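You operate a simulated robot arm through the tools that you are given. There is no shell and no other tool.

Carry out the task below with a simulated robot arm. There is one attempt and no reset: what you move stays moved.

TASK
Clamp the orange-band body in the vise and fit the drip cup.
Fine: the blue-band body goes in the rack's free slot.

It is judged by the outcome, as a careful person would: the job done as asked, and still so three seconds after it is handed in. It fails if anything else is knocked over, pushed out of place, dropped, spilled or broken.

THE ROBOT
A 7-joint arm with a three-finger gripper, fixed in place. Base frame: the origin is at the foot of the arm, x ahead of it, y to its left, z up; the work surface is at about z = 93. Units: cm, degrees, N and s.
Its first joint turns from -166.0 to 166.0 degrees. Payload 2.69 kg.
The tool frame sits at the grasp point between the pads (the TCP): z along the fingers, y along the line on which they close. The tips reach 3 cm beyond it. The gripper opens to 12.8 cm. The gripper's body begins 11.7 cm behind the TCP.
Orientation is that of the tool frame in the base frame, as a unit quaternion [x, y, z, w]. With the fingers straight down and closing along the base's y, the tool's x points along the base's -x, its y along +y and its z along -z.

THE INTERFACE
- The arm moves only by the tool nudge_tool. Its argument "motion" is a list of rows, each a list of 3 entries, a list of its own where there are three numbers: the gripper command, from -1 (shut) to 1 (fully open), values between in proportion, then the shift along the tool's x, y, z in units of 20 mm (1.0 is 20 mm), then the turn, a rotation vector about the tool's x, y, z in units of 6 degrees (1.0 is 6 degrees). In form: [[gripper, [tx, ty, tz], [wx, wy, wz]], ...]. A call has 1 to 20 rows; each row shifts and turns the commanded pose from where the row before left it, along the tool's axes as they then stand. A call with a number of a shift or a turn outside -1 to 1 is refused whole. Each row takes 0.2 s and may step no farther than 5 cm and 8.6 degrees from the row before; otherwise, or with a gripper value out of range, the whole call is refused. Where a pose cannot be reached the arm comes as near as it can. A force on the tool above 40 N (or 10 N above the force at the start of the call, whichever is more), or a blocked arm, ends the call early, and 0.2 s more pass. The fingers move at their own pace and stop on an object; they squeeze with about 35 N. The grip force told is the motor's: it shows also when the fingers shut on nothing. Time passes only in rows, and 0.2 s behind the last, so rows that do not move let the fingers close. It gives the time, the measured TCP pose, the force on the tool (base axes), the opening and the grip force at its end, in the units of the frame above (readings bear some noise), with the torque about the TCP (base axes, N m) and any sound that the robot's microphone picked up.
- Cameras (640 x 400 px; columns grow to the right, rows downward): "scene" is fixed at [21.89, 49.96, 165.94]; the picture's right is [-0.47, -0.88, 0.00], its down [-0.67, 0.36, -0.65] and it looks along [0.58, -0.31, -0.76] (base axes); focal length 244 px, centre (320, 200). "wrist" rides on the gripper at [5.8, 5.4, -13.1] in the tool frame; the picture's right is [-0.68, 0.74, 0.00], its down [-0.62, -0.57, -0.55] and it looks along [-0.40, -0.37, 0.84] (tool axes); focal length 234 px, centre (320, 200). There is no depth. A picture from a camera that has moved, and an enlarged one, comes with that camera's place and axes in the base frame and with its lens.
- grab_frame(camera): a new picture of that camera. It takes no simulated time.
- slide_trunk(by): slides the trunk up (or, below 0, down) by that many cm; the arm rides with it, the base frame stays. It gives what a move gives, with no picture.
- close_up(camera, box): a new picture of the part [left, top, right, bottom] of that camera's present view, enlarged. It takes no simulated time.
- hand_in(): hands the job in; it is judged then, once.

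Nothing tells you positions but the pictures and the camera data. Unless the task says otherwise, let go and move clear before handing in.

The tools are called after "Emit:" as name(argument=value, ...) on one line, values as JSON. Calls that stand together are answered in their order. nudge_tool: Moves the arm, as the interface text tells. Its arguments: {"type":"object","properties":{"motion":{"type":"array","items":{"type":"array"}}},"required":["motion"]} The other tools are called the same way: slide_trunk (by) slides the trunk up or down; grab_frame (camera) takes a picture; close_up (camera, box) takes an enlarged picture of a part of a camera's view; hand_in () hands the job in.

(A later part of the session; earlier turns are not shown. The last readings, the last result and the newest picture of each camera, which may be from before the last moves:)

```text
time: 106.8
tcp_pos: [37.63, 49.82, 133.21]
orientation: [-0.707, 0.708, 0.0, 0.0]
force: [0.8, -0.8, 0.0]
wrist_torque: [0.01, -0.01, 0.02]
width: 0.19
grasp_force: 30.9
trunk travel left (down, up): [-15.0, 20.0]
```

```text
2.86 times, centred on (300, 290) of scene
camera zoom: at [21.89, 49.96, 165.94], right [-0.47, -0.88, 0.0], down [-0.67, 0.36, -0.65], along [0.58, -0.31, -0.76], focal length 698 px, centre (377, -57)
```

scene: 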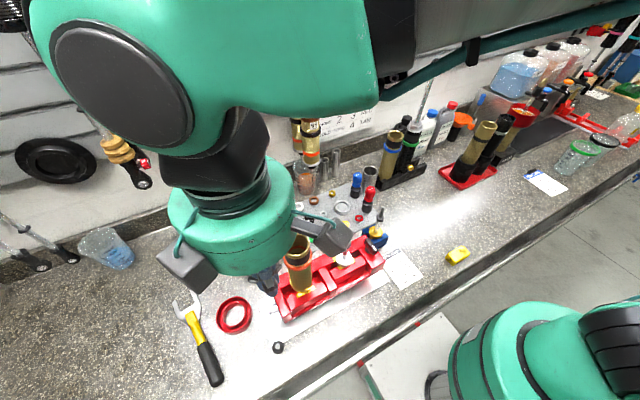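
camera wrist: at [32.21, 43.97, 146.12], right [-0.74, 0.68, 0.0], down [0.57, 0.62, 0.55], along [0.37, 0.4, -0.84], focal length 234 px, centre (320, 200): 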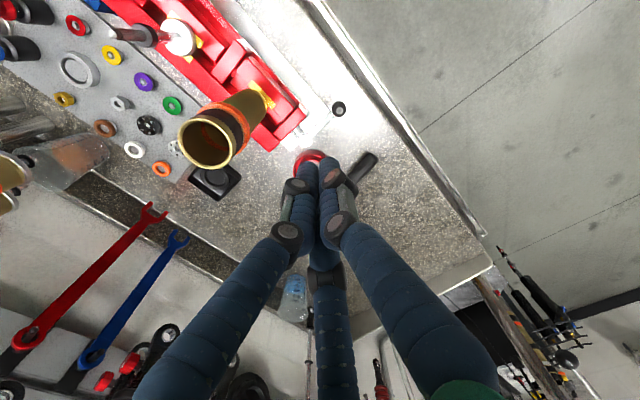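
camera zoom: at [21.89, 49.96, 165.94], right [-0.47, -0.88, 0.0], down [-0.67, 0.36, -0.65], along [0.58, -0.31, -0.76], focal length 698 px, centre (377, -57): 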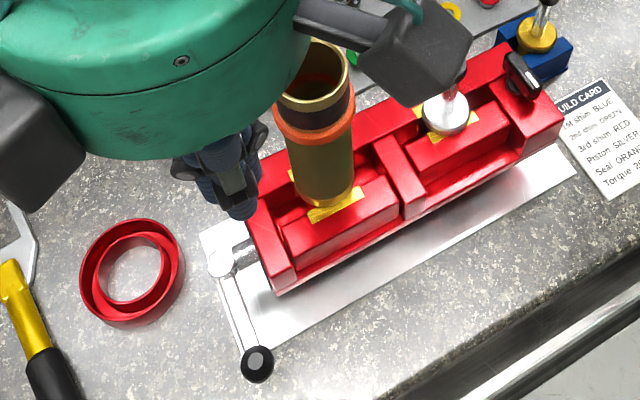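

The lever's knob is at about (35.6, 53.2) and its pivot at (44.3, 53.3). I'll descend at (37.6, 49.8), on the -y side of the bar.

Emit:
nudge_tool(motion=[[-1, [0, 0, 1], [0, 0, 0]], [-1, [0, 0, 1], [0, 0, 0]], [-1, [0, 0, 1], [0, 0, 0]], [-1, [0, 0, 1], [0, 0, 0]], [-1, [0, 0, 1], [0, 0, 0]], [-1, [0, 0, 1], [0, 0, 0]], [-1, [0, 0, 1], [0, 0, 0]], [-1, [0, 0, 1], [0, 0, 0]], [-1, [0, 0, 1], [0, 0, 0]], [-1, [0, 0, 1], [0, 0, 0]], [-1, [0, 0, 1], [0, 0, 0]], [-1, [0, 0, 1], [0, 0, 0]], [-1, [0, 0, 1], [0, 0, 0]], [-1, [0, 0, 0], [0, 0, 0]]])

Emit:
grab_frame(camera="wrist")

Emit:
close_up(camera="scene", box=[200, 240, 360, 380])

```text
time: 109.8
tcp_pos: [37.64, 50.11, 107.19]
orientation: [-0.707, 0.707, 0.0, 0.0]
force: [-0.1, 0.1, -0.2]
wrist_torque: [-0.01, -0.02, -0.01]
width: 0.21
grasp_force: 31.4
trunk travel left (down, up): [-15.0, 20.0]
```

```text
taken
camera wrist: at [32.32, 44.1, 120.21], right [-0.74, 0.68, 0.0], down [0.57, 0.62, 0.55], along [0.37, 0.4, -0.84], focal length 234 px, centre (320, 200)
```

wrist: 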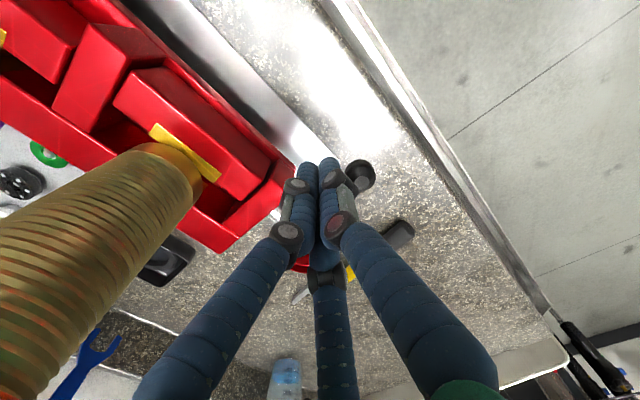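

```text
2.86 times, centred on (280, 310) of scene
camera zoom: at [21.89, 49.96, 165.94], right [-0.47, -0.88, 0.0], down [-0.67, 0.36, -0.65], along [0.58, -0.31, -0.76], focal length 698 px, centre (434, -114)
```

zoom: 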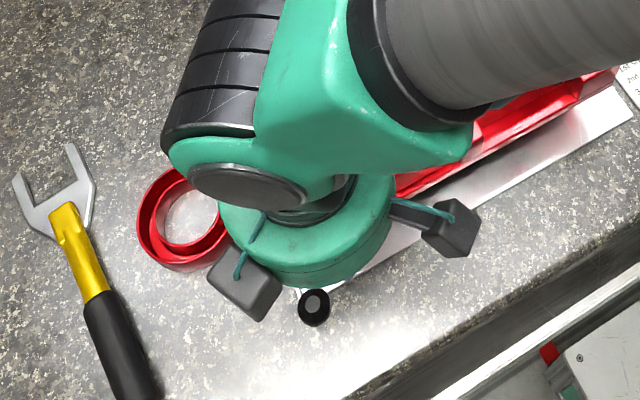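

Emit:
nudge_tool(motion=[[-1, [0, 0, 0.65], [0, 0, 0]], [-1, [0, 0, 0.65], [0, 0, 0]], [-1, [0, 0, 0.65], [0, 0, 0]], [-1, [-0.25, -0.16, 0], [0, 0, 0]], [-1, [-0.25, -0.16, 0], [0, 0, 0]], [-1, [-0.27, 0.07, 0], [0, 0, 0]], [-1, [-0.27, 0.07, 0], [0, 0, 0]], [-1, [-0.27, 0.06, 0], [0, 0, 0]], [-1, [-0.28, -0.02, 0], [0, 0, 0]], [-1, [-0.28, -0.02, 0], [0, 0, 0]], [-1, [-0.28, -0.02, 0], [0, 0, 0]], [-1, [0, 0, 0], [0, 0, 0]]])

Emit:
grab_frame(camera="wrist")

Emit:
close_up(camera="scene", box=[200, 240, 360, 380])

```text
time: 112.4
tcp_pos: [37.99, 54.31, 103.28]
orientation: [-0.707, 0.707, 0.0, 0.0]
force: [0.3, -0.2, 0.5]
wrist_torque: [-0.01, -0.01, 0.01]
width: 0.2
grasp_force: 31.0
trunk travel left (down, up): [-15.0, 20.0]
```

```text
taken
camera wrist: at [32.66, 48.3, 116.33], right [-0.74, 0.68, 0.0], down [0.57, 0.62, 0.55], along [0.37, 0.4, -0.84], focal length 234 px, centre (320, 200)
```

wrist: 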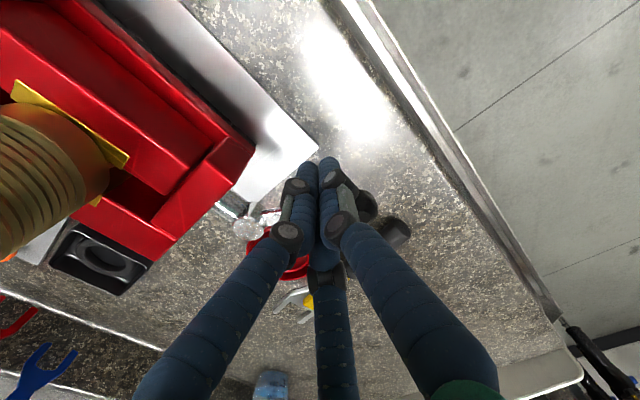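

```text
2.86 times, centred on (280, 310) of scene
camera zoom: at [21.89, 49.96, 165.94], right [-0.47, -0.88, 0.0], down [-0.67, 0.36, -0.65], along [0.58, -0.31, -0.76], focal length 698 px, centre (434, -114)
```

zoom: 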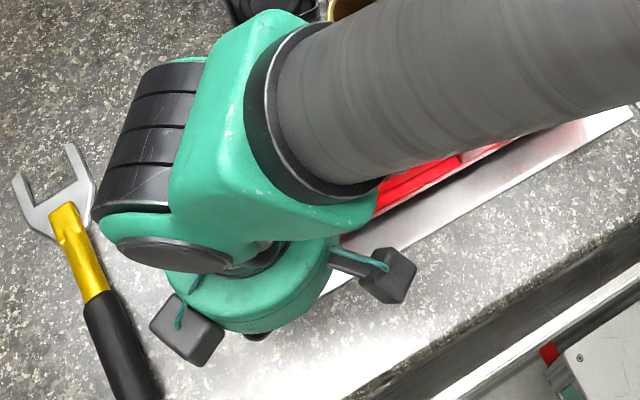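

Emit:
nudge_tool(motion=[[-1, [-0.28, -0.08, 0], [0, 0, 0]], [-1, [-0.28, -0.08, 0], [0, 0, 0]], [-1, [-0.29, -0.09, 0], [0, 0, 0]], [-1, [-0.23, -0.15, 0], [0, 0, 0]], [-1, [-0.23, -0.15, 0], [0, 0, 0]], [-1, [-0.24, -0.15, 0], [0, 0, 0]], [-1, [-0.18, -0.2, 0], [0, 0, 0]], [-1, [-0.18, -0.2, 0], [0, 0, 0]], [-1, [-0.19, -0.2, 0], [0, 0, 0]], [-1, [0, 0, 0], [0, 0, 0]]])

Emit:
grab_frame(camera="wrist")

Emit:
close_up(camera="scene", box=[200, 240, 360, 380])

```text
time: 114.6
tcp_pos: [40.52, 58.46, 103.14]
orientation: [0.708, -0.707, 0.0, 0.0]
force: [0.4, -0.8, 0.5]
wrist_torque: [-0.03, 0.0, -0.03]
width: 0.23
grasp_force: 31.6
trunk travel left (down, up): [-15.0, 20.0]
```

```text
taken
camera wrist: at [35.22, 52.64, 116.22], right [-0.74, 0.68, 0.0], down [0.57, 0.62, 0.55], along [0.37, 0.4, -0.84], focal length 234 px, centre (320, 200)
```

wrist: 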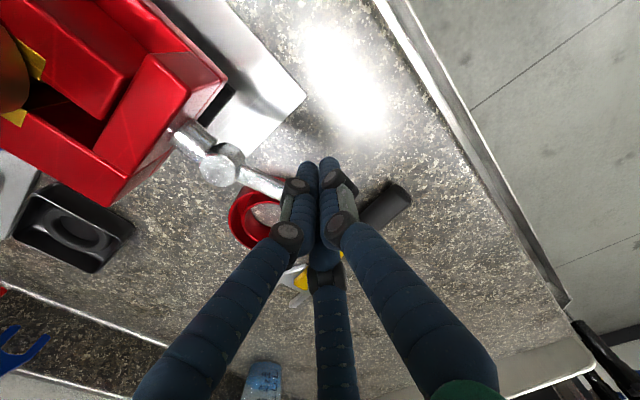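

```text
2.86 times, centred on (280, 310) of scene
camera zoom: at [21.89, 49.96, 165.94], right [-0.47, -0.88, 0.0], down [-0.67, 0.36, -0.65], along [0.58, -0.31, -0.76], focal length 698 px, centre (434, -114)
```

zoom: 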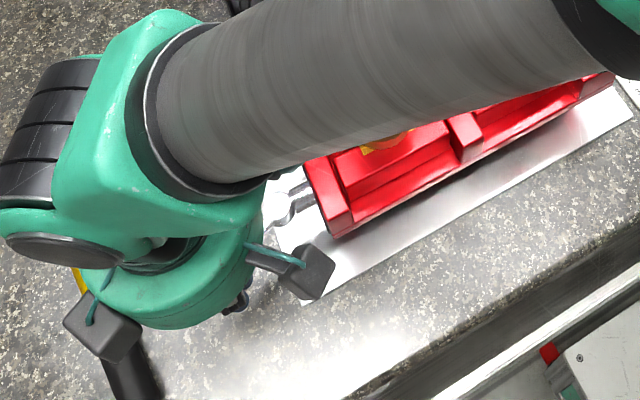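

Emit:
nudge_tool(motion=[[-1, [-0.1, -0.15, 0], [0, 0, 0]], [-1, [-0.1, -0.15, 0], [0, 0, 0]], [-1, [-0.08, -0.15, 0], [0, 0, 0]], [-1, [-0.06, -0.15, 0], [0, 0, 0]], [-1, [0, 0, 0], [0, 0, 0]]])

Emit:
grab_frame(camera="wrist")

Emit:
nudge_tool(motion=[[-1, [0, -0.1, 0], [0, 0, 0]], [-1, [0, -0.1, 0], [0, 0, 0]], [-1, [0, 0, 0], [0, 0, 0]]])

Emit:
grab_frame(camera="wrist")

```text
time: 115.8
tcp_pos: [41.67, 59.11, 103.28]
orientation: [-0.707, 0.707, 0.001, -0.001]
force: [-0.8, 0.7, -0.4]
wrist_torque: [0.01, -0.01, 0.01]
width: 0.23
grasp_force: 30.9
trunk travel left (down, up): [-15.0, 20.0]
```

```text
taken
camera wrist: at [36.39, 53.2, 116.3], right [-0.74, 0.68, 0.0], down [0.57, 0.62, 0.55], along [0.37, 0.4, -0.84], focal length 234 px, centre (320, 200)
```

wrist: 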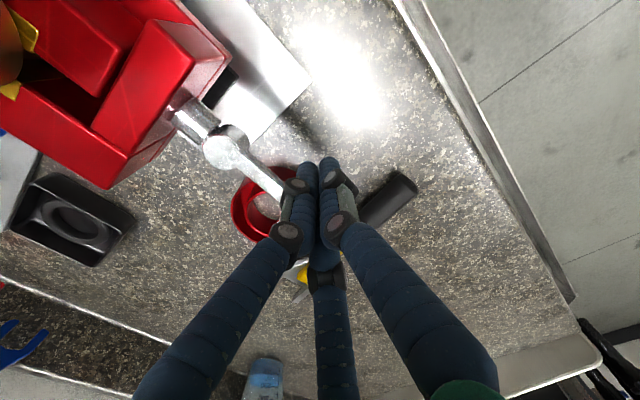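

```text
time: 116.6
tcp_pos: [42.06, 59.14, 103.27]
orientation: [0.707, -0.707, -0.001, 0.0]
force: [-0.2, 0.2, -0.2]
wrist_torque: [0.0, 0.02, -0.01]
width: 0.21
grasp_force: 31.4
trunk travel left (down, up): [-15.0, 20.0]
```

```text
taken
camera wrist: at [36.77, 53.22, 116.27], right [-0.74, 0.68, 0.0], down [0.57, 0.62, 0.55], along [0.37, 0.4, -0.84], focal length 234 px, centre (320, 200)
```

wrist: 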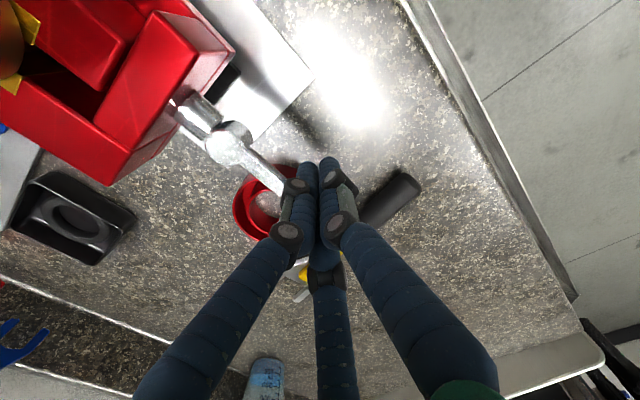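

Emit:
nudge_tool(motion=[[-1, [0, -0.1, 0], [0, 0, 0]], [-1, [0, 0, 0], [0, 0, 0]]])

Emit:
nudge_tool(motion=[[-1, [0, -0.1, 0], [0, 0, 0]], [-1, [0, 0, 0], [0, 0, 0]]])

Emit:
nudge_tool(motion=[[-1, [0, -0.1, 0], [0, 0, 0]], [-1, [0, 0, 0], [0, 0, 0]]])

Emit:
grab_frame(camera="wrist")

```text
time: 117.2
tcp_pos: [42.36, 59.14, 103.36]
orientation: [-0.707, 0.707, 0.0, 0.0]
force: [-0.2, 0.9, -0.7]
wrist_torque: [-0.01, -0.01, 0.01]
width: 0.19
grasp_force: 31.9
trunk travel left (down, up): [-15.0, 20.0]
```

```text
time: 117.8
tcp_pos: [42.49, 59.04, 103.28]
orientation: [-0.707, 0.707, 0.001, -0.001]
force: [-1.3, 0.2, 0.0]
wrist_torque: [0.0, 0.02, 0.03]
width: 0.22
grasp_force: 30.7
trunk travel left (down, up): [-15.0, 20.0]
```

```text
time: 118.4
tcp_pos: [42.59, 59.09, 103.23]
orientation: [-0.707, 0.707, 0.0, -0.001]
force: [-18.1, 0.4, 3.8]
wrist_torque: [-0.08, 0.19, -0.01]
width: 0.19
grasp_force: 31.5
trunk travel left (down, up): [-15.0, 20.0]
```

```text
taken
camera wrist: at [37.24, 53.15, 116.32], right [-0.74, 0.68, 0.0], down [0.57, 0.62, 0.55], along [0.37, 0.4, -0.84], focal length 234 px, centre (320, 200)
```

wrist: 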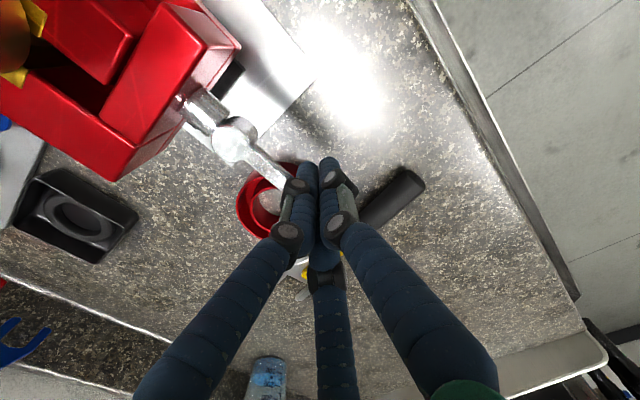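

There is now firm resistance at about 18 N with the lever back at its original angle. I'll push a little more to confirm it is tight.

Emit:
nudge_tool(motion=[[-1, [0, -0.06, 0], [0, 0, 0]], [-1, [0, 0, 0], [0, 0, 0]]])

Emit:
close_up(camera="wrist", box=[0, 0, 320, 200])

```text
time: 119.0
tcp_pos: [42.58, 59.08, 103.27]
orientation: [0.708, -0.707, 0.001, 0.001]
force: [-34.3, 3.3, 2.5]
wrist_torque: [0.09, 0.44, -0.08]
width: 0.21
grasp_force: 31.3
trunk travel left (down, up): [-15.0, 20.0]
```

```text
2.00 times, centred on (160, 100) of wrist
camera zoom: at [37.25, 53.15, 116.31], right [-0.74, 0.68, 0.0], down [0.57, 0.62, 0.55], along [0.37, 0.4, -0.84], focal length 468 px, centre (640, 400)
```

zoom: 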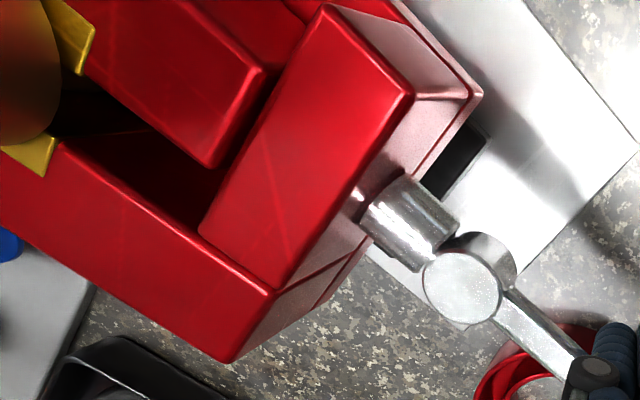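

That is a solid stop. I'll back off the lever, rise, and check the vise.

Emit:
nudge_tool(motion=[[-1, [0, 0.3, 0], [0, 0, 0]], [-1, [0, 0.4, 0], [0, 0, 0]], [-1, [0, 0, -1], [0, 0, 0]], [-1, [0, 0, -1], [0, 0, 0]], [-1, [0, 0, -1], [0, 0, 0]], [-1, [0, 0, -1], [0, 0, 0]], [-1, [0, 0, -1], [0, 0, 0]], [-1, [0, 0, -1], [0, 0, 0]], [-1, [0, 0, -1], [0, 0, 0]], [-1, [0, 0, -1], [0, 0, 0]], [-1, [0, 0, -1], [0, 0, 0]], [-1, [0, 0, -1], [0, 0, 0]], [-1, [-0.8, 0, -1], [0, 0, 0]], [-1, [-1, 0, -1], [0, 0, 0]], [-1, [-1, 0, -1], [0, 0, 0]], [-1, [-1, 0, -1], [0, 0, 0]], [-1, [0, 0, 0], [0, 0, 0]]])

Emit:
grab_frame(camera="scene")

Emit:
close_up(camera="scene", box=[210, 220, 350, 340])

Emit:
grab_frame(camera="wrist")

```text
time: 122.6
tcp_pos: [41.58, 66.65, 131.29]
orientation: [0.707, -0.707, -0.001, 0.0]
force: [-0.5, -0.7, -0.1]
wrist_torque: [0.0, 0.01, 0.02]
width: 0.21
grasp_force: 31.6
trunk travel left (down, up): [-15.0, 20.0]
```

```text
taken
```

scene: 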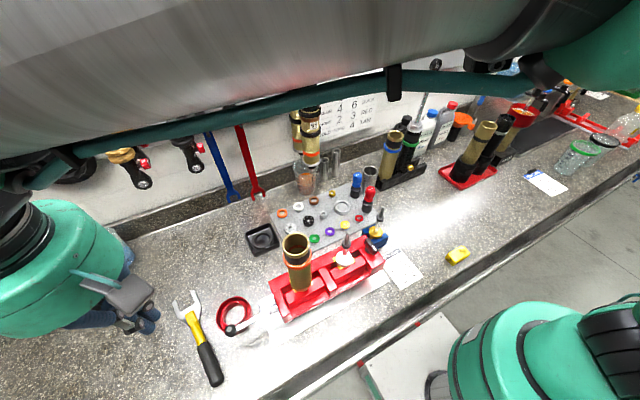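

```text
3.33 times, centred on (280, 280) of scene
camera zoom: at [21.89, 49.96, 165.94], right [-0.47, -0.88, 0.0], down [-0.67, 0.36, -0.65], along [0.58, -0.31, -0.76], focal length 814 px, centre (453, -67)
```

zoom: 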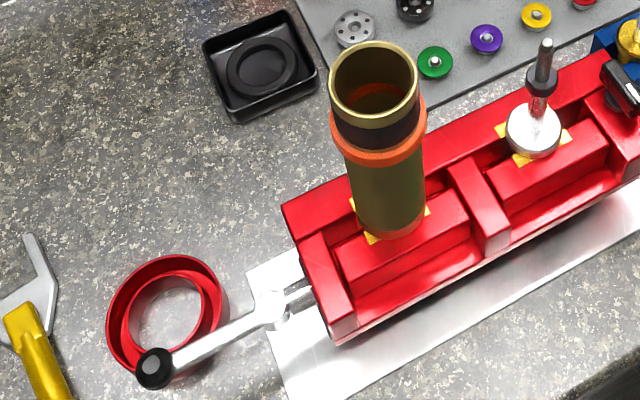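

```text
taken
camera wrist: at [36.17, 60.72, 144.36], right [-0.74, 0.68, 0.0], down [0.57, 0.62, 0.55], along [0.37, 0.4, -0.84], focal length 234 px, centre (320, 200)
```

wrist: 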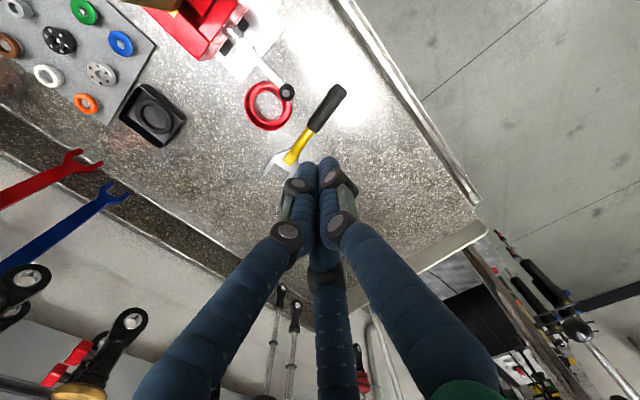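

The orange body is clamped and the lever is back where it started. The remaining job is the red drip cup, so I'll study it and the example cup on the bleed stand.

Emit:
close_up(camera="wrist", box=[230, 60, 330, 140])

Emit:
close_up(camera="scene", box=[205, 285, 265, 345])

Emit:
close_up(camera="scene", box=[490, 85, 560, 165])

Emit:
close_up(camera="scene", box=[265, 225, 335, 305])

```text
5.00 times, centred on (280, 100) of wrist
camera zoom: at [36.17, 60.72, 144.36], right [-0.74, 0.68, 0.0], down [0.57, 0.62, 0.55], along [0.37, 0.4, -0.84], focal length 1171 px, centre (520, 700)
```

zoom: 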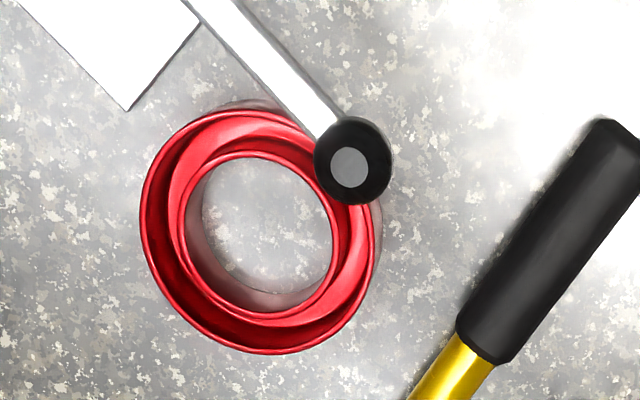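

```text
6.67 times, centred on (235, 315) of scene
camera zoom: at [21.89, 49.96, 165.94], right [-0.47, -0.88, 0.0], down [-0.67, 0.36, -0.65], along [0.58, -0.31, -0.76], focal length 1628 px, centre (887, -567)
```

zoom: 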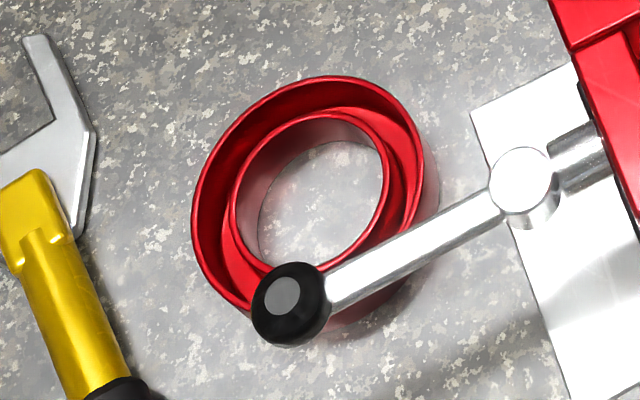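

```text
5.00 times, centred on (525, 125) of scene
camera zoom: at [21.89, 49.96, 165.94], right [-0.47, -0.88, 0.0], down [-0.67, 0.36, -0.65], along [0.58, -0.31, -0.76], focal length 1221 px, centre (-705, 575)
```

zoom: 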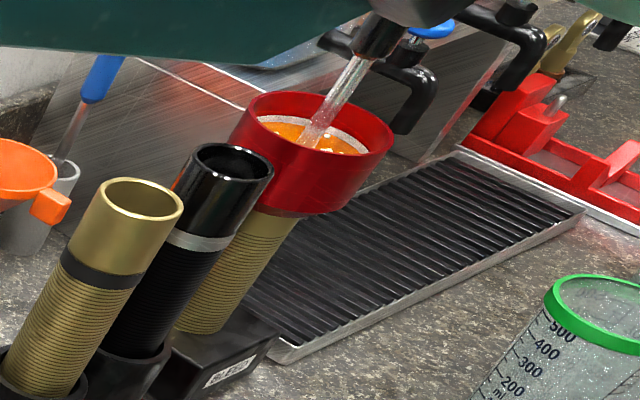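

```text
5.00 times, centred on (300, 265) of scene
camera zoom: at [21.89, 49.96, 165.94], right [-0.47, -0.88, 0.0], down [-0.67, 0.36, -0.65], along [0.58, -0.31, -0.76], focal length 1221 px, centre (420, -125)
```

zoom: 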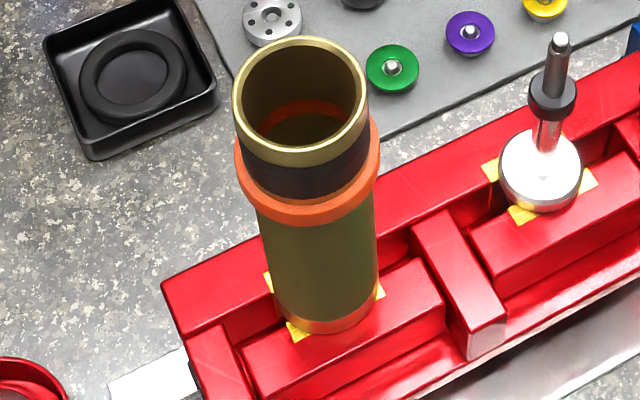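

The cup stands right way up (wide rim up), about 9.5 cm across and 4 cm tall. Its hole is about 6 cm, slightly wider than the body's top and smaller than the orange ring it will rest on. I'll move above it at a yaw that keeps the fingers away from the lever, with the hand open.

Emit:
nudge_tool(motion=[[-1, [0.65, -1, 0], [0, 0, 0]], [-1, [0.65, -1, 0], [0, 0, 0]], [-1, [0.65, -1, 0], [0, 0, 0]], [-1, [0.65, -1, 0], [0, 0, 0]], [1, [0, 0, 0], [0, 0, 1]], [1, [0, 0, 0], [0, 0, 1]], [1, [0, 0, 0], [0, 0, 1]], [1, [0, 0, 0], [0, 0, 1]], [1, [0, 0, 0], [0, 0, 1]], [1, [0, 0, 0], [0, 0, 1]], [1, [0, 0, 0], [0, 0, 1]], [1, [0, 0, 1], [0, 0, 0.25]], [1, [0, 0, 1], [0, 0, 0]], [1, [0, 0, 1], [0, 0, 0]], [1, [0, 0, 1], [0, 0, 0]], [1, [0, 0, 1], [0, 0, 0]], [1, [0, 0, 1], [0, 0, 0]], [1, [0, 0, 0], [0, 0, 0]]])

Emit:
grab_frame(camera="wrist")

Emit:
close_up(camera="scene", box=[160, 200, 340, 350])

```text
time: 126.4
tcp_pos: [49.34, 61.54, 119.32]
orientation: [-0.394, 0.919, 0.0, 0.0]
force: [-1.2, -0.9, -0.1]
wrist_torque: [-0.01, 0.0, 0.03]
width: 12.8
grasp_force: 0.2
trunk travel left (down, up): [-15.0, 20.0]
```

```text
taken
camera wrist: at [41.48, 60.95, 132.3], right [-0.07, 1.0, 0.0], down [0.83, 0.06, 0.55], along [0.55, 0.04, -0.84], focal length 234 px, centre (320, 200)
```

wrist: 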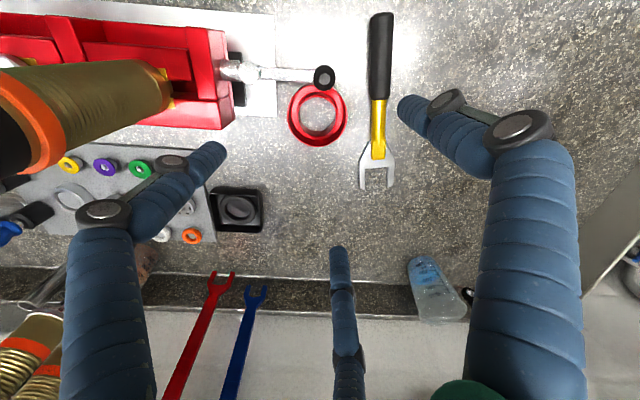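

```text
2.67 times, centred on (250, 275) of scene
camera zoom: at [21.89, 49.96, 165.94], right [-0.47, -0.88, 0.0], down [-0.67, 0.36, -0.65], along [0.58, -0.31, -0.76], focal length 651 px, centre (507, 0)
```

zoom: 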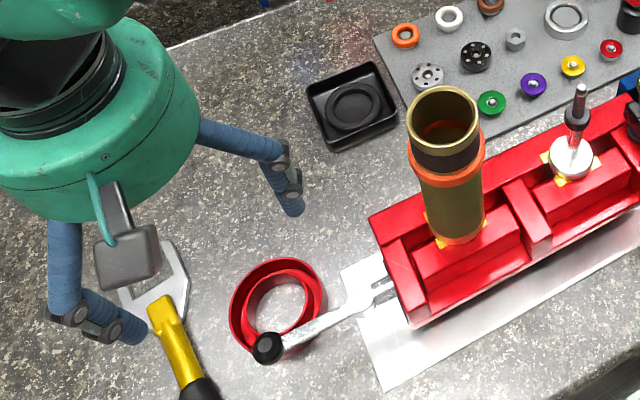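

Emit:
close_up(camera="wrist", box=[260, 60, 380, 160])

```text
4.00 times, centred on (320, 110) of wrist
camera zoom: at [41.48, 60.95, 132.3], right [-0.07, 1.0, 0.0], down [0.83, 0.06, 0.55], along [0.55, 0.04, -0.84], focal length 937 px, centre (320, 560)
```

zoom: 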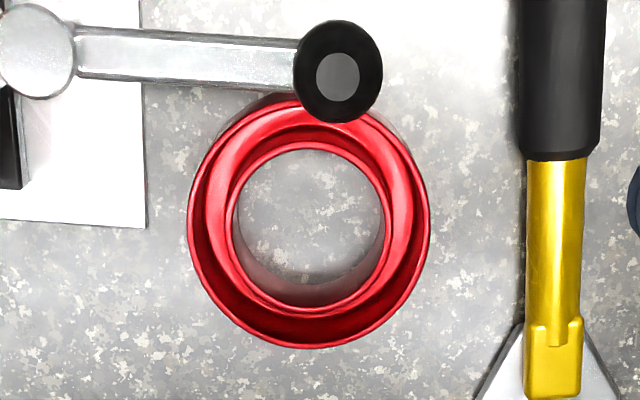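

The cup's centre is about (49.95, 61.3). I'll fine-align and come down with a limited opening (11 cm) so the fingers stay clear of the base plate and the lever.

Emit:
nudge_tool(motion=[[0.72, [-0.1, -0.29, 0.5], [0, 0, 0]], [0.72, [0, 0, 1], [0, 0, 0]], [0.72, [0, 0, 1], [0, 0, 0]], [0.72, [0, 0, 1], [0, 0, 0]], [0.72, [0, 0, 1], [0, 0, 0]], [0.72, [0, 0, 1], [0, 0, 0]], [0.72, [0, 0, 1], [0, 0, 0]], [0.72, [0, 0, 0.5], [0, 0, 0]], [0.72, [0, 0, 0], [0, 0, 0]]])

Emit:
grab_frame(camera="wrist")

Emit:
close_up(camera="scene", box=[160, 220, 300, 350])

```text
time: 128.4
tcp_pos: [49.94, 61.25, 105.18]
orientation: [-0.395, 0.919, 0.001, 0.0]
force: [0.8, -1.1, 0.2]
wrist_torque: [-0.03, 0.0, -0.01]
width: 11.0
grasp_force: 0.1
trunk travel left (down, up): [-15.0, 20.0]
```

```text
taken
camera wrist: at [42.09, 60.64, 118.23], right [-0.07, 1.0, 0.0], down [0.83, 0.06, 0.55], along [0.55, 0.04, -0.84], focal length 234 px, centre (320, 200)
```

wrist: 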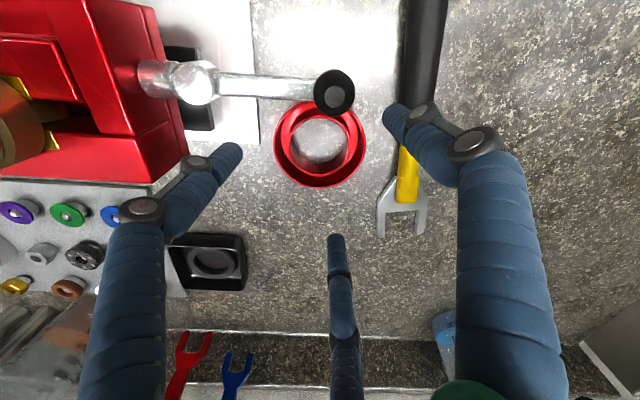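

```text
3.08 times, centred on (230, 285) of scene
camera zoom: at [21.89, 49.96, 165.94], right [-0.47, -0.88, 0.0], down [-0.67, 0.36, -0.65], along [0.58, -0.31, -0.76], focal length 752 px, centre (597, -62)
```

zoom: 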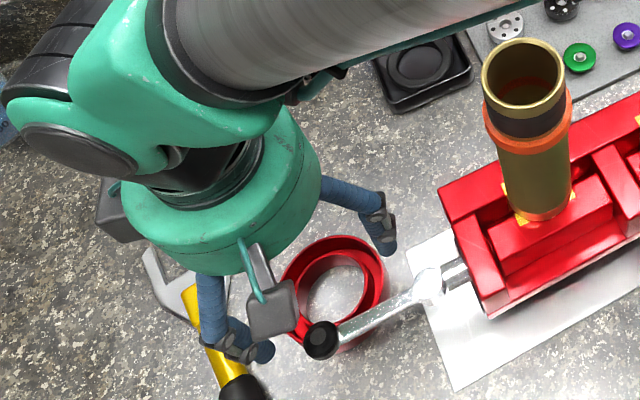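

Alignment is good; the camera housing will stay above the lever knob. I'll narrow the opening slightly and lower to grip height in small steps.

Emit:
nudge_tool(motion=[[0.64, [0.03, 0.04, 0.4], [0, 0, 0]], [0.64, [0, 0, 0.5], [0, 0, 0]], [0.64, [0, 0, 0.5], [0, 0, 0]], [0.64, [0, 0, 0.5], [0, 0, 0]], [0.64, [0, 0, 0.5], [0, 0, 0]], [0.64, [0, 0, 0.4], [0, 0, 0]], [0.64, [0, 0, 0.3], [0, 0, 0]], [0.64, [0, 0, 0.3], [0, 0, 0]], [0.64, [0, 0, 0], [0, 0, 0]]])

Emit:
grab_frame(camera="wrist")

Emit:
close_up(camera="scene", box=[160, 240, 280, 350])

```text
time: 130.4
tcp_pos: [49.79, 61.27, 98.41]
orientation: [-0.395, 0.919, 0.001, -0.001]
force: [0.4, 0.3, -0.2]
wrist_torque: [-0.02, -0.02, 0.0]
width: 10.49
grasp_force: 0.1
trunk travel left (down, up): [-15.0, 20.0]
```

```text
taken
camera wrist: at [42.0, 60.71, 111.49], right [-0.07, 1.0, 0.0], down [0.83, 0.06, 0.55], along [0.55, 0.04, -0.84], focal length 234 px, centre (320, 200)
```

wrist: 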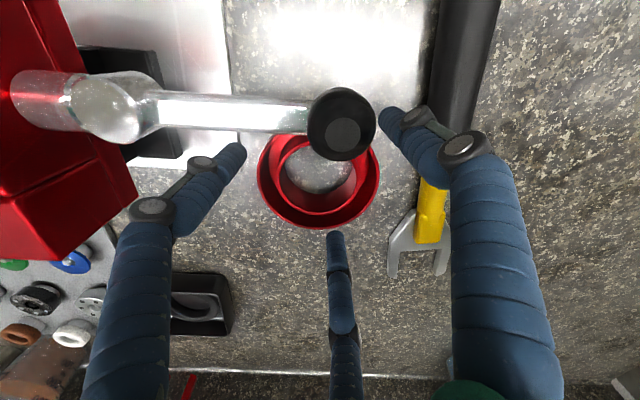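

```text
3.64 times, centred on (220, 295) of scene
camera zoom: at [21.89, 49.96, 165.94], right [-0.47, -0.88, 0.0], down [-0.67, 0.36, -0.65], along [0.58, -0.31, -0.76], focal length 888 px, centre (684, -146)
```

zoom: 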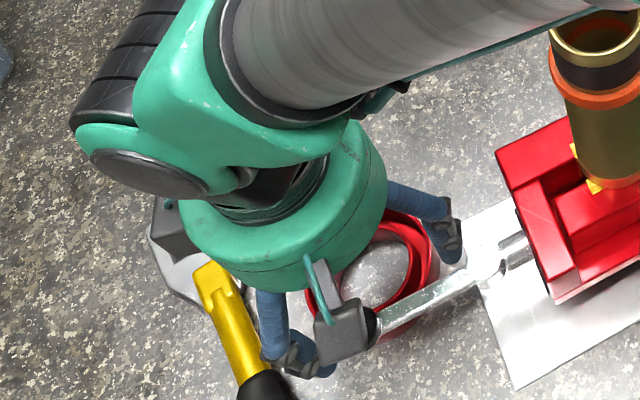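

Emit:
nudge_tool(motion=[[0.64, [0, 0, 0.2], [0, 0, 0]], [0.64, [0, 0, 0.2], [0, 0, 0]], [0.64, [0, 0, 0.2], [0, 0, 0]], [0.64, [0, 0, 0], [0, 0, 0]]])

Emit:
nudge_tool(motion=[[0.55, [0, 0, 0], [0, 0, 0]], [0.45, [0, 0, 0], [0, 0, 0]], [0.3, [0, 0, 0], [0, 0, 0]], [0.1, [0, 0, 0], [0, 0, 0]], [-0.3, [0, 0, 0], [0, 0, 0]], [-0.3, [0, 0, 0], [0, 0, 0]]])

Emit:
grab_frame(camera="wrist")

Emit:
close_up(camera="scene", box=[160, 240, 280, 350])

```text
time: 131.4
tcp_pos: [49.85, 61.21, 97.33]
orientation: [-0.394, 0.919, 0.0, 0.0]
force: [0.0, 0.1, 0.1]
wrist_torque: [0.04, -0.01, 0.01]
width: 10.46
grasp_force: 0.1
trunk travel left (down, up): [-15.0, 20.0]
```

```text
time: 132.8
tcp_pos: [49.83, 61.26, 97.28]
orientation: [-0.395, 0.919, -0.001, -0.001]
force: [-0.7, 1.1, 2.3]
wrist_torque: [-0.04, 0.17, -0.08]
width: 9.04
grasp_force: 35.4
trunk travel left (down, up): [-15.0, 20.0]
```

```text
taken
camera wrist: at [41.98, 60.63, 110.29], right [-0.07, 1.0, 0.0], down [0.83, 0.06, 0.55], along [0.55, 0.04, -0.84], focal length 234 px, centre (320, 200)
```

wrist: 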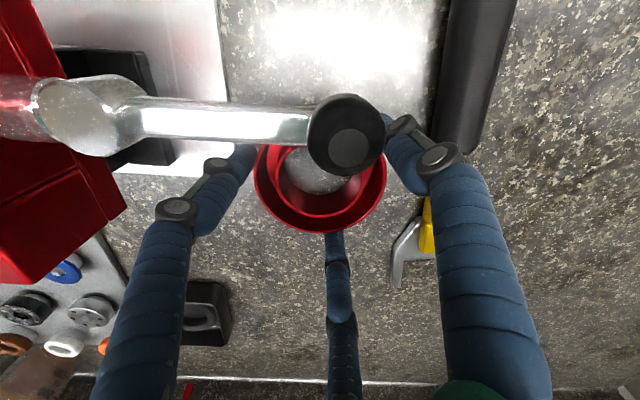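

```text
3.64 times, centred on (220, 295) of scene
camera zoom: at [21.89, 49.96, 165.94], right [-0.47, -0.88, 0.0], down [-0.67, 0.36, -0.65], along [0.58, -0.31, -0.76], focal length 888 px, centre (684, -146)
```

zoom: 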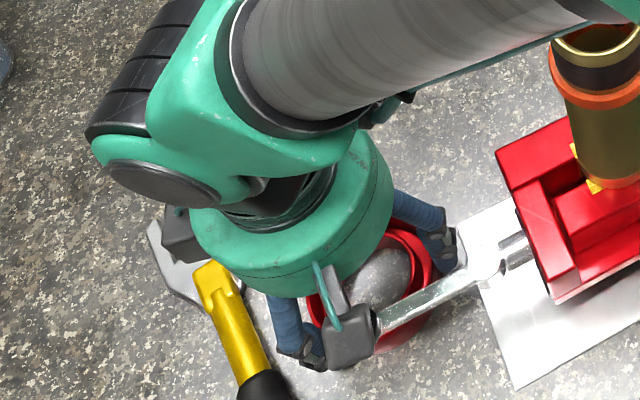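

The cup is gripped, with an outer diameter of 9.04. The lever knob slightly overhangs it, so I'll lift 1 cm, slide 4 cm to +x out from under the lever, then raise it.

Emit:
nudge_tool(motion=[[-0.5, [0, 0, -0.25], [0, 0, 0]], [-0.5, [0, 0, -0.25], [0, 0, 0]], [-0.5, [0, 0, 0], [0, 0, 0]]])

Emit:
nudge_tool(motion=[[-0.5, [-0.35, -0.36, 0], [0, 0, 0]], [-0.5, [-0.35, -0.36, 0], [0, 0, 0]], [-0.5, [-0.35, -0.36, 0], [0, 0, 0]], [-0.5, [-0.35, -0.36, 0], [0, 0, 0]], [-0.5, [0, 0, 0], [0, 0, 0]]])

Emit:
grab_frame(camera="wrist")

Emit:
close_up(camera="scene", box=[160, 220, 300, 350])

```text
time: 133.6
tcp_pos: [49.91, 61.2, 98.44]
orientation: [-0.394, 0.919, 0.0, 0.0]
force: [0.1, -0.2, -0.3]
wrist_torque: [-0.01, 0.02, -0.04]
width: 9.04
grasp_force: 34.9
trunk travel left (down, up): [-15.0, 20.0]
```

```text
time: 134.8
tcp_pos: [53.94, 61.44, 98.23]
orientation: [-0.395, 0.919, 0.0, 0.0]
force: [-0.5, 1.1, -1.5]
wrist_torque: [0.0, 0.01, -0.02]
width: 9.08
grasp_force: 35.0
trunk travel left (down, up): [-15.0, 20.0]
```

```text
taken
camera wrist: at [46.13, 60.76, 111.31], right [-0.07, 1.0, 0.0], down [0.83, 0.06, 0.55], along [0.55, 0.04, -0.84], focal length 234 px, centre (320, 200)
```

wrist: 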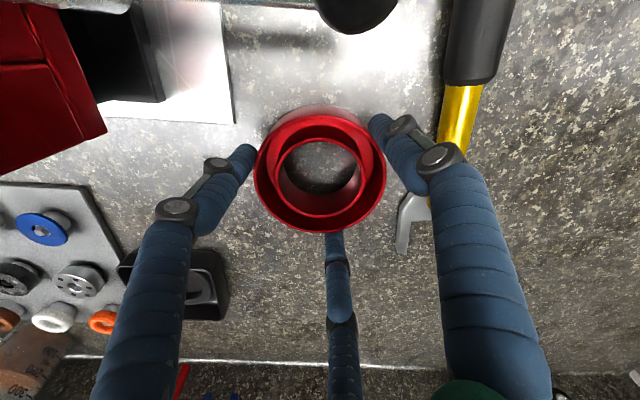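

```text
3.08 times, centred on (230, 285) of scene
camera zoom: at [21.89, 49.96, 165.94], right [-0.47, -0.88, 0.0], down [-0.67, 0.36, -0.65], along [0.58, -0.31, -0.76], focal length 752 px, centre (597, -62)
```

zoom: 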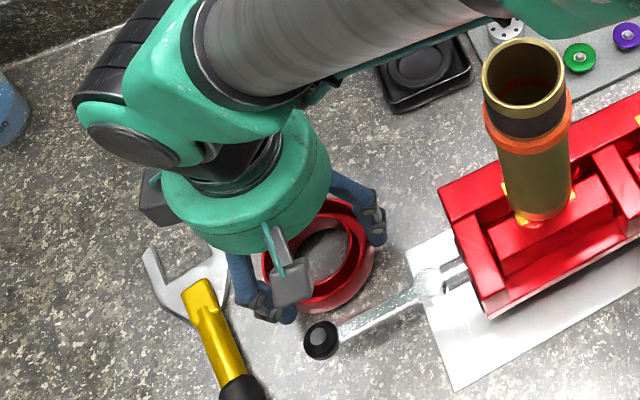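

Emit:
close_up(camera="wrist", box=[230, 80, 410, 250])

```text
2.35 times, centred on (320, 165) of wrist
camera zoom: at [46.13, 60.76, 111.31], right [-0.07, 1.0, 0.0], down [0.83, 0.06, 0.55], along [0.55, 0.04, -0.84], focal length 551 px, centre (320, 282)
```

zoom: 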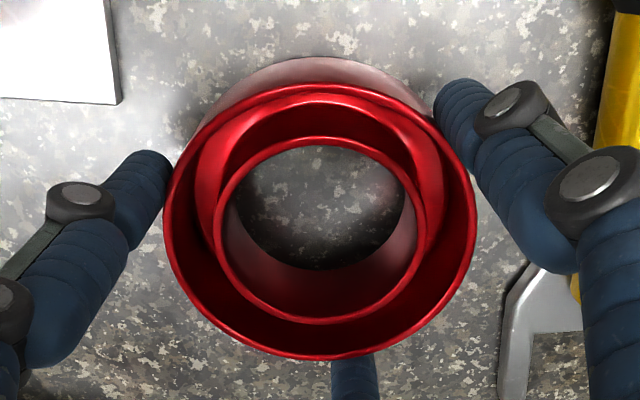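

The cup is held centred on the hand. I'll raise it and move above the clamped body.

Emit:
nudge_tool(motion=[[-0.5, [0, 0, -1], [0, 0, 0]], [-0.5, [0, 0, -1], [0, 0, 0]], [-0.5, [0, 0, -1], [0, 0, 0]], [-0.5, [0, 0, -1], [0, 0, 0]], [-0.5, [0, 0, -1], [0, 0, 0]], [-0.5, [0, 0, -1], [0, 0, 0]], [-0.5, [0, 0, -1], [0, 0, 0]], [-0.5, [0, 0, -1], [0, 0, 0]], [-0.5, [0, 0, -1], [0, 0, 0]], [-0.5, [0, 0, -1], [0, 0, 0]], [-0.5, [0, 0, -1], [0, 0, 0]], [-0.5, [0, 0, -1], [0, 0, 0]], [-0.5, [0, 0, -1], [0, 0, 0]], [-0.5, [0, 0, -1], [0, 0, 0]], [-0.5, [0, 0, -1], [0, 0, 0]], [-0.5, [0, 0, -1], [0, 0, 0]], [-0.5, [0, 0, -1], [0, 0, 0]], [-0.5, [0, 0, -1], [0, 0, 0]], [-0.5, [0, 0, 0], [0, 0, 0]]])

Emit:
nudge_tool(motion=[[-0.5, [0.8, -0.33, 0], [0, 0, 0]], [-0.5, [0.943, -0.387, 0], [0, 0, 0]], [-0.5, [0.943, -0.387, 0], [0, 0, 0]], [-0.5, [0.943, -0.387, 0], [0, 0, 0]], [-0.5, [0.943, -0.387, 0], [0, 0, 0]], [-0.5, [0.943, -0.387, 0], [0, 0, 0]], [-0.5, [0.943, -0.387, 0], [0, 0, 0]], [-0.5, [0.943, -0.387, 0], [0, 0, 0]], [-0.5, [0.943, -0.387, 0], [0, 0, 0]], [-0.5, [0.943, -0.387, 0], [0, 0, 0]], [-0.5, [0.14, -0.06, 0], [0, 0, 0]], [-0.5, [0, 0, 0], [0, 0, 0]]])

Emit:
grab_frame(camera="wrist")

Emit:
grab_frame(camera="scene")

Emit:
close_up(camera="wrist", box=[230, 80, 410, 250])

Emit:
close_up(camera="scene", box=[220, 150, 370, 320])

```text
time: 138.8
tcp_pos: [53.89, 61.34, 134.24]
orientation: [-0.395, 0.919, 0.0, -0.001]
force: [0.1, -0.6, -1.5]
wrist_torque: [0.0, 0.01, -0.01]
width: 9.06
grasp_force: 35.3
trunk travel left (down, up): [-15.0, 20.0]
```

```text
time: 141.4
tcp_pos: [46.48, 42.36, 134.24]
orientation: [-0.394, 0.919, -0.001, 0.0]
force: [0.3, 0.0, 0.2]
wrist_torque: [0.0, 0.0, 0.01]
width: 9.07
grasp_force: 34.8
trunk travel left (down, up): [-15.0, 20.0]
```

```text
taken
camera wrist: at [38.63, 41.76, 147.29], right [-0.07, 1.0, 0.0], down [0.83, 0.06, 0.55], along [0.55, 0.04, -0.84], focal length 234 px, centre (320, 200)
```

wrist: 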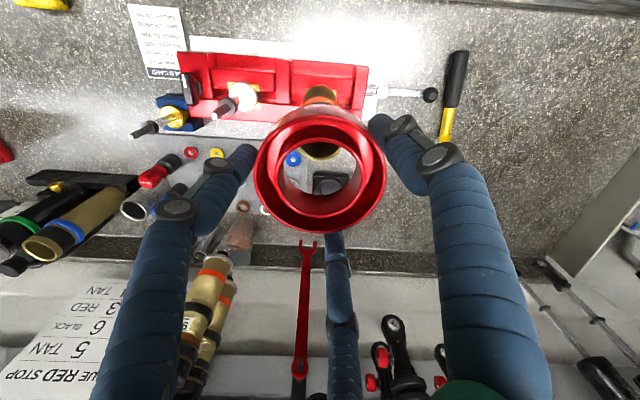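

```text
taken
```

scene: 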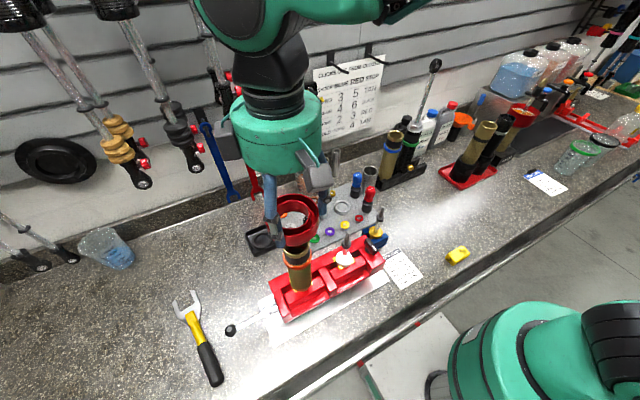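

```text
2.35 times, centred on (320, 165) of wrist
camera zoom: at [38.63, 41.76, 147.29], right [-0.07, 1.0, 0.0], down [0.83, 0.06, 0.55], along [0.55, 0.04, -0.84], focal length 551 px, centre (320, 282)
```

zoom: 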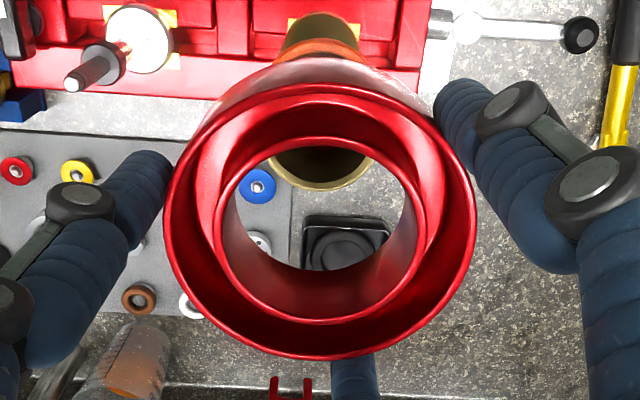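

```text
2.35 times, centred on (295, 235) of scene
camera zoom: at [21.89, 49.96, 165.94], right [-0.47, -0.88, 0.0], down [-0.67, 0.36, -0.65], along [0.58, -0.31, -0.76], focal length 575 px, centre (379, 118)
```

zoom: 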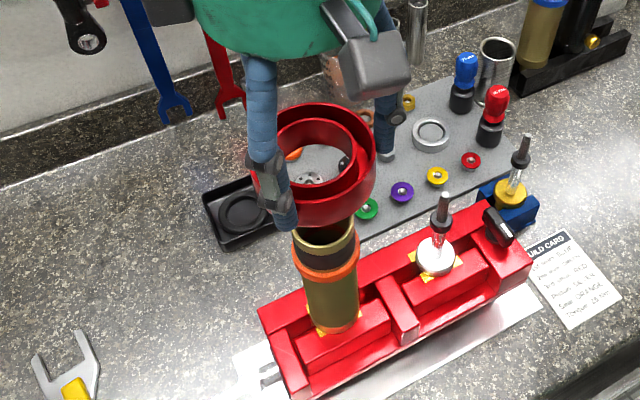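

The cup is above the body. I'll lower to about 1 cm over the rim and check the centring.

Emit:
nudge_tool(motion=[[-0.5, [0, 0, 0.7], [0, 0, 0]], [-0.5, [0, 0, 0.7], [0, 0, 0]], [-0.5, [0, 0, 0.7], [0, 0, 0]], [-0.5, [0, 0, 0.7], [0, 0, 0]], [-0.5, [0, 0, 0], [0, 0, 0]]])

Emit:
close_up(camera="wrist", box=[230, 80, 410, 250])

Emit:
close_up(camera="scene", box=[250, 190, 350, 310])

```text
time: 142.6
tcp_pos: [46.47, 42.43, 128.58]
orientation: [-0.395, 0.919, 0.0, -0.001]
force: [0.4, -0.4, -0.6]
wrist_torque: [-0.03, 0.01, -0.03]
width: 9.05
grasp_force: 34.6
trunk travel left (down, up): [-15.0, 20.0]
```

```text
2.35 times, centred on (320, 165) of wrist
camera zoom: at [38.68, 41.8, 141.7], right [-0.07, 1.0, 0.0], down [0.83, 0.06, 0.55], along [0.55, 0.04, -0.84], focal length 551 px, centre (320, 282)
```

zoom: 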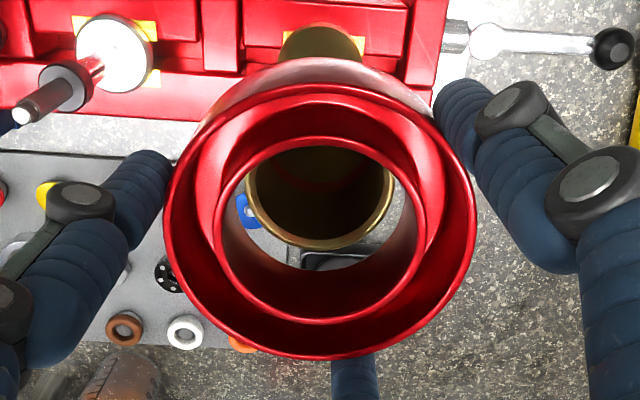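

```text
3.33 times, centred on (300, 250) of scene
camera zoom: at [21.89, 49.96, 165.94], right [-0.47, -0.88, 0.0], down [-0.67, 0.36, -0.65], along [0.58, -0.31, -0.76], focal length 814 px, centre (387, 33)
```

zoom: 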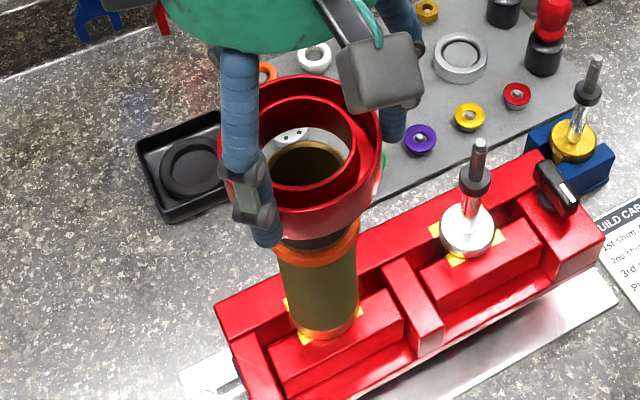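

The rim reads (46.5, 42.4) and the TCP is (46.47, 42.43), so it is well centred. I'll lower the cup slowly over the rim.

Emit:
nudge_tool(motion=[[-0.5, [0, 0, 0.25], [0, 0, 0]], [-0.5, [0, 0, 0.25], [0, 0, 0]], [-0.5, [0, 0, 0.25], [0, 0, 0]], [-0.5, [0, 0, 0.25], [0, 0, 0]], [-0.5, [0, 0, 0.25], [0, 0, 0]], [-0.5, [0, 0, 0], [0, 0, 0]]])

Emit:
close_up(camera="wrist", box=[230, 80, 410, 250])

Emit:
close_up(camera="scene", box=[250, 190, 350, 310])

```text
time: 144.0
tcp_pos: [46.46, 42.4, 126.2]
orientation: [-0.394, 0.919, 0.0, 0.0]
force: [-0.6, -0.2, -0.5]
wrist_torque: [0.05, 0.02, 0.0]
width: 9.07
grasp_force: 35.0
trunk travel left (down, up): [-15.0, 20.0]
```

```text
2.35 times, centred on (320, 165) of wrist
camera zoom: at [38.68, 41.78, 139.25], right [-0.07, 1.0, 0.0], down [0.83, 0.06, 0.55], along [0.55, 0.04, -0.84], focal length 551 px, centre (320, 282)
```

zoom: 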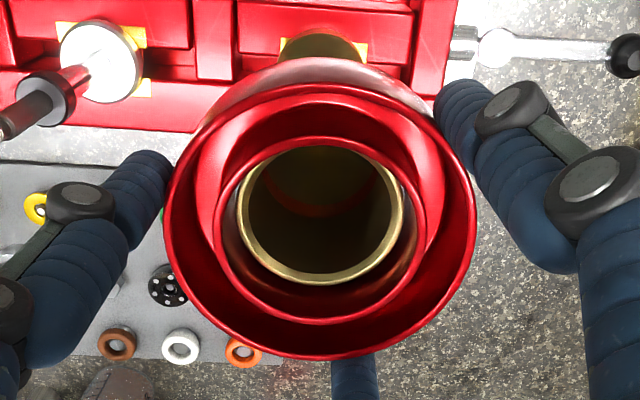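

```text
3.33 times, centred on (300, 250) of scene
camera zoom: at [21.89, 49.96, 165.94], right [-0.47, -0.88, 0.0], down [-0.67, 0.36, -0.65], along [0.58, -0.31, -0.76], focal length 814 px, centre (387, 33)
```

zoom: 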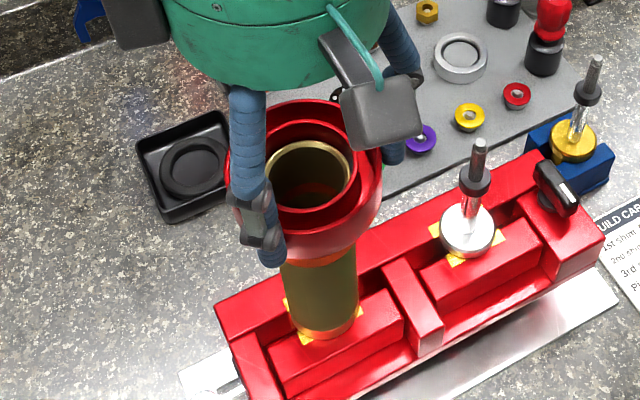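

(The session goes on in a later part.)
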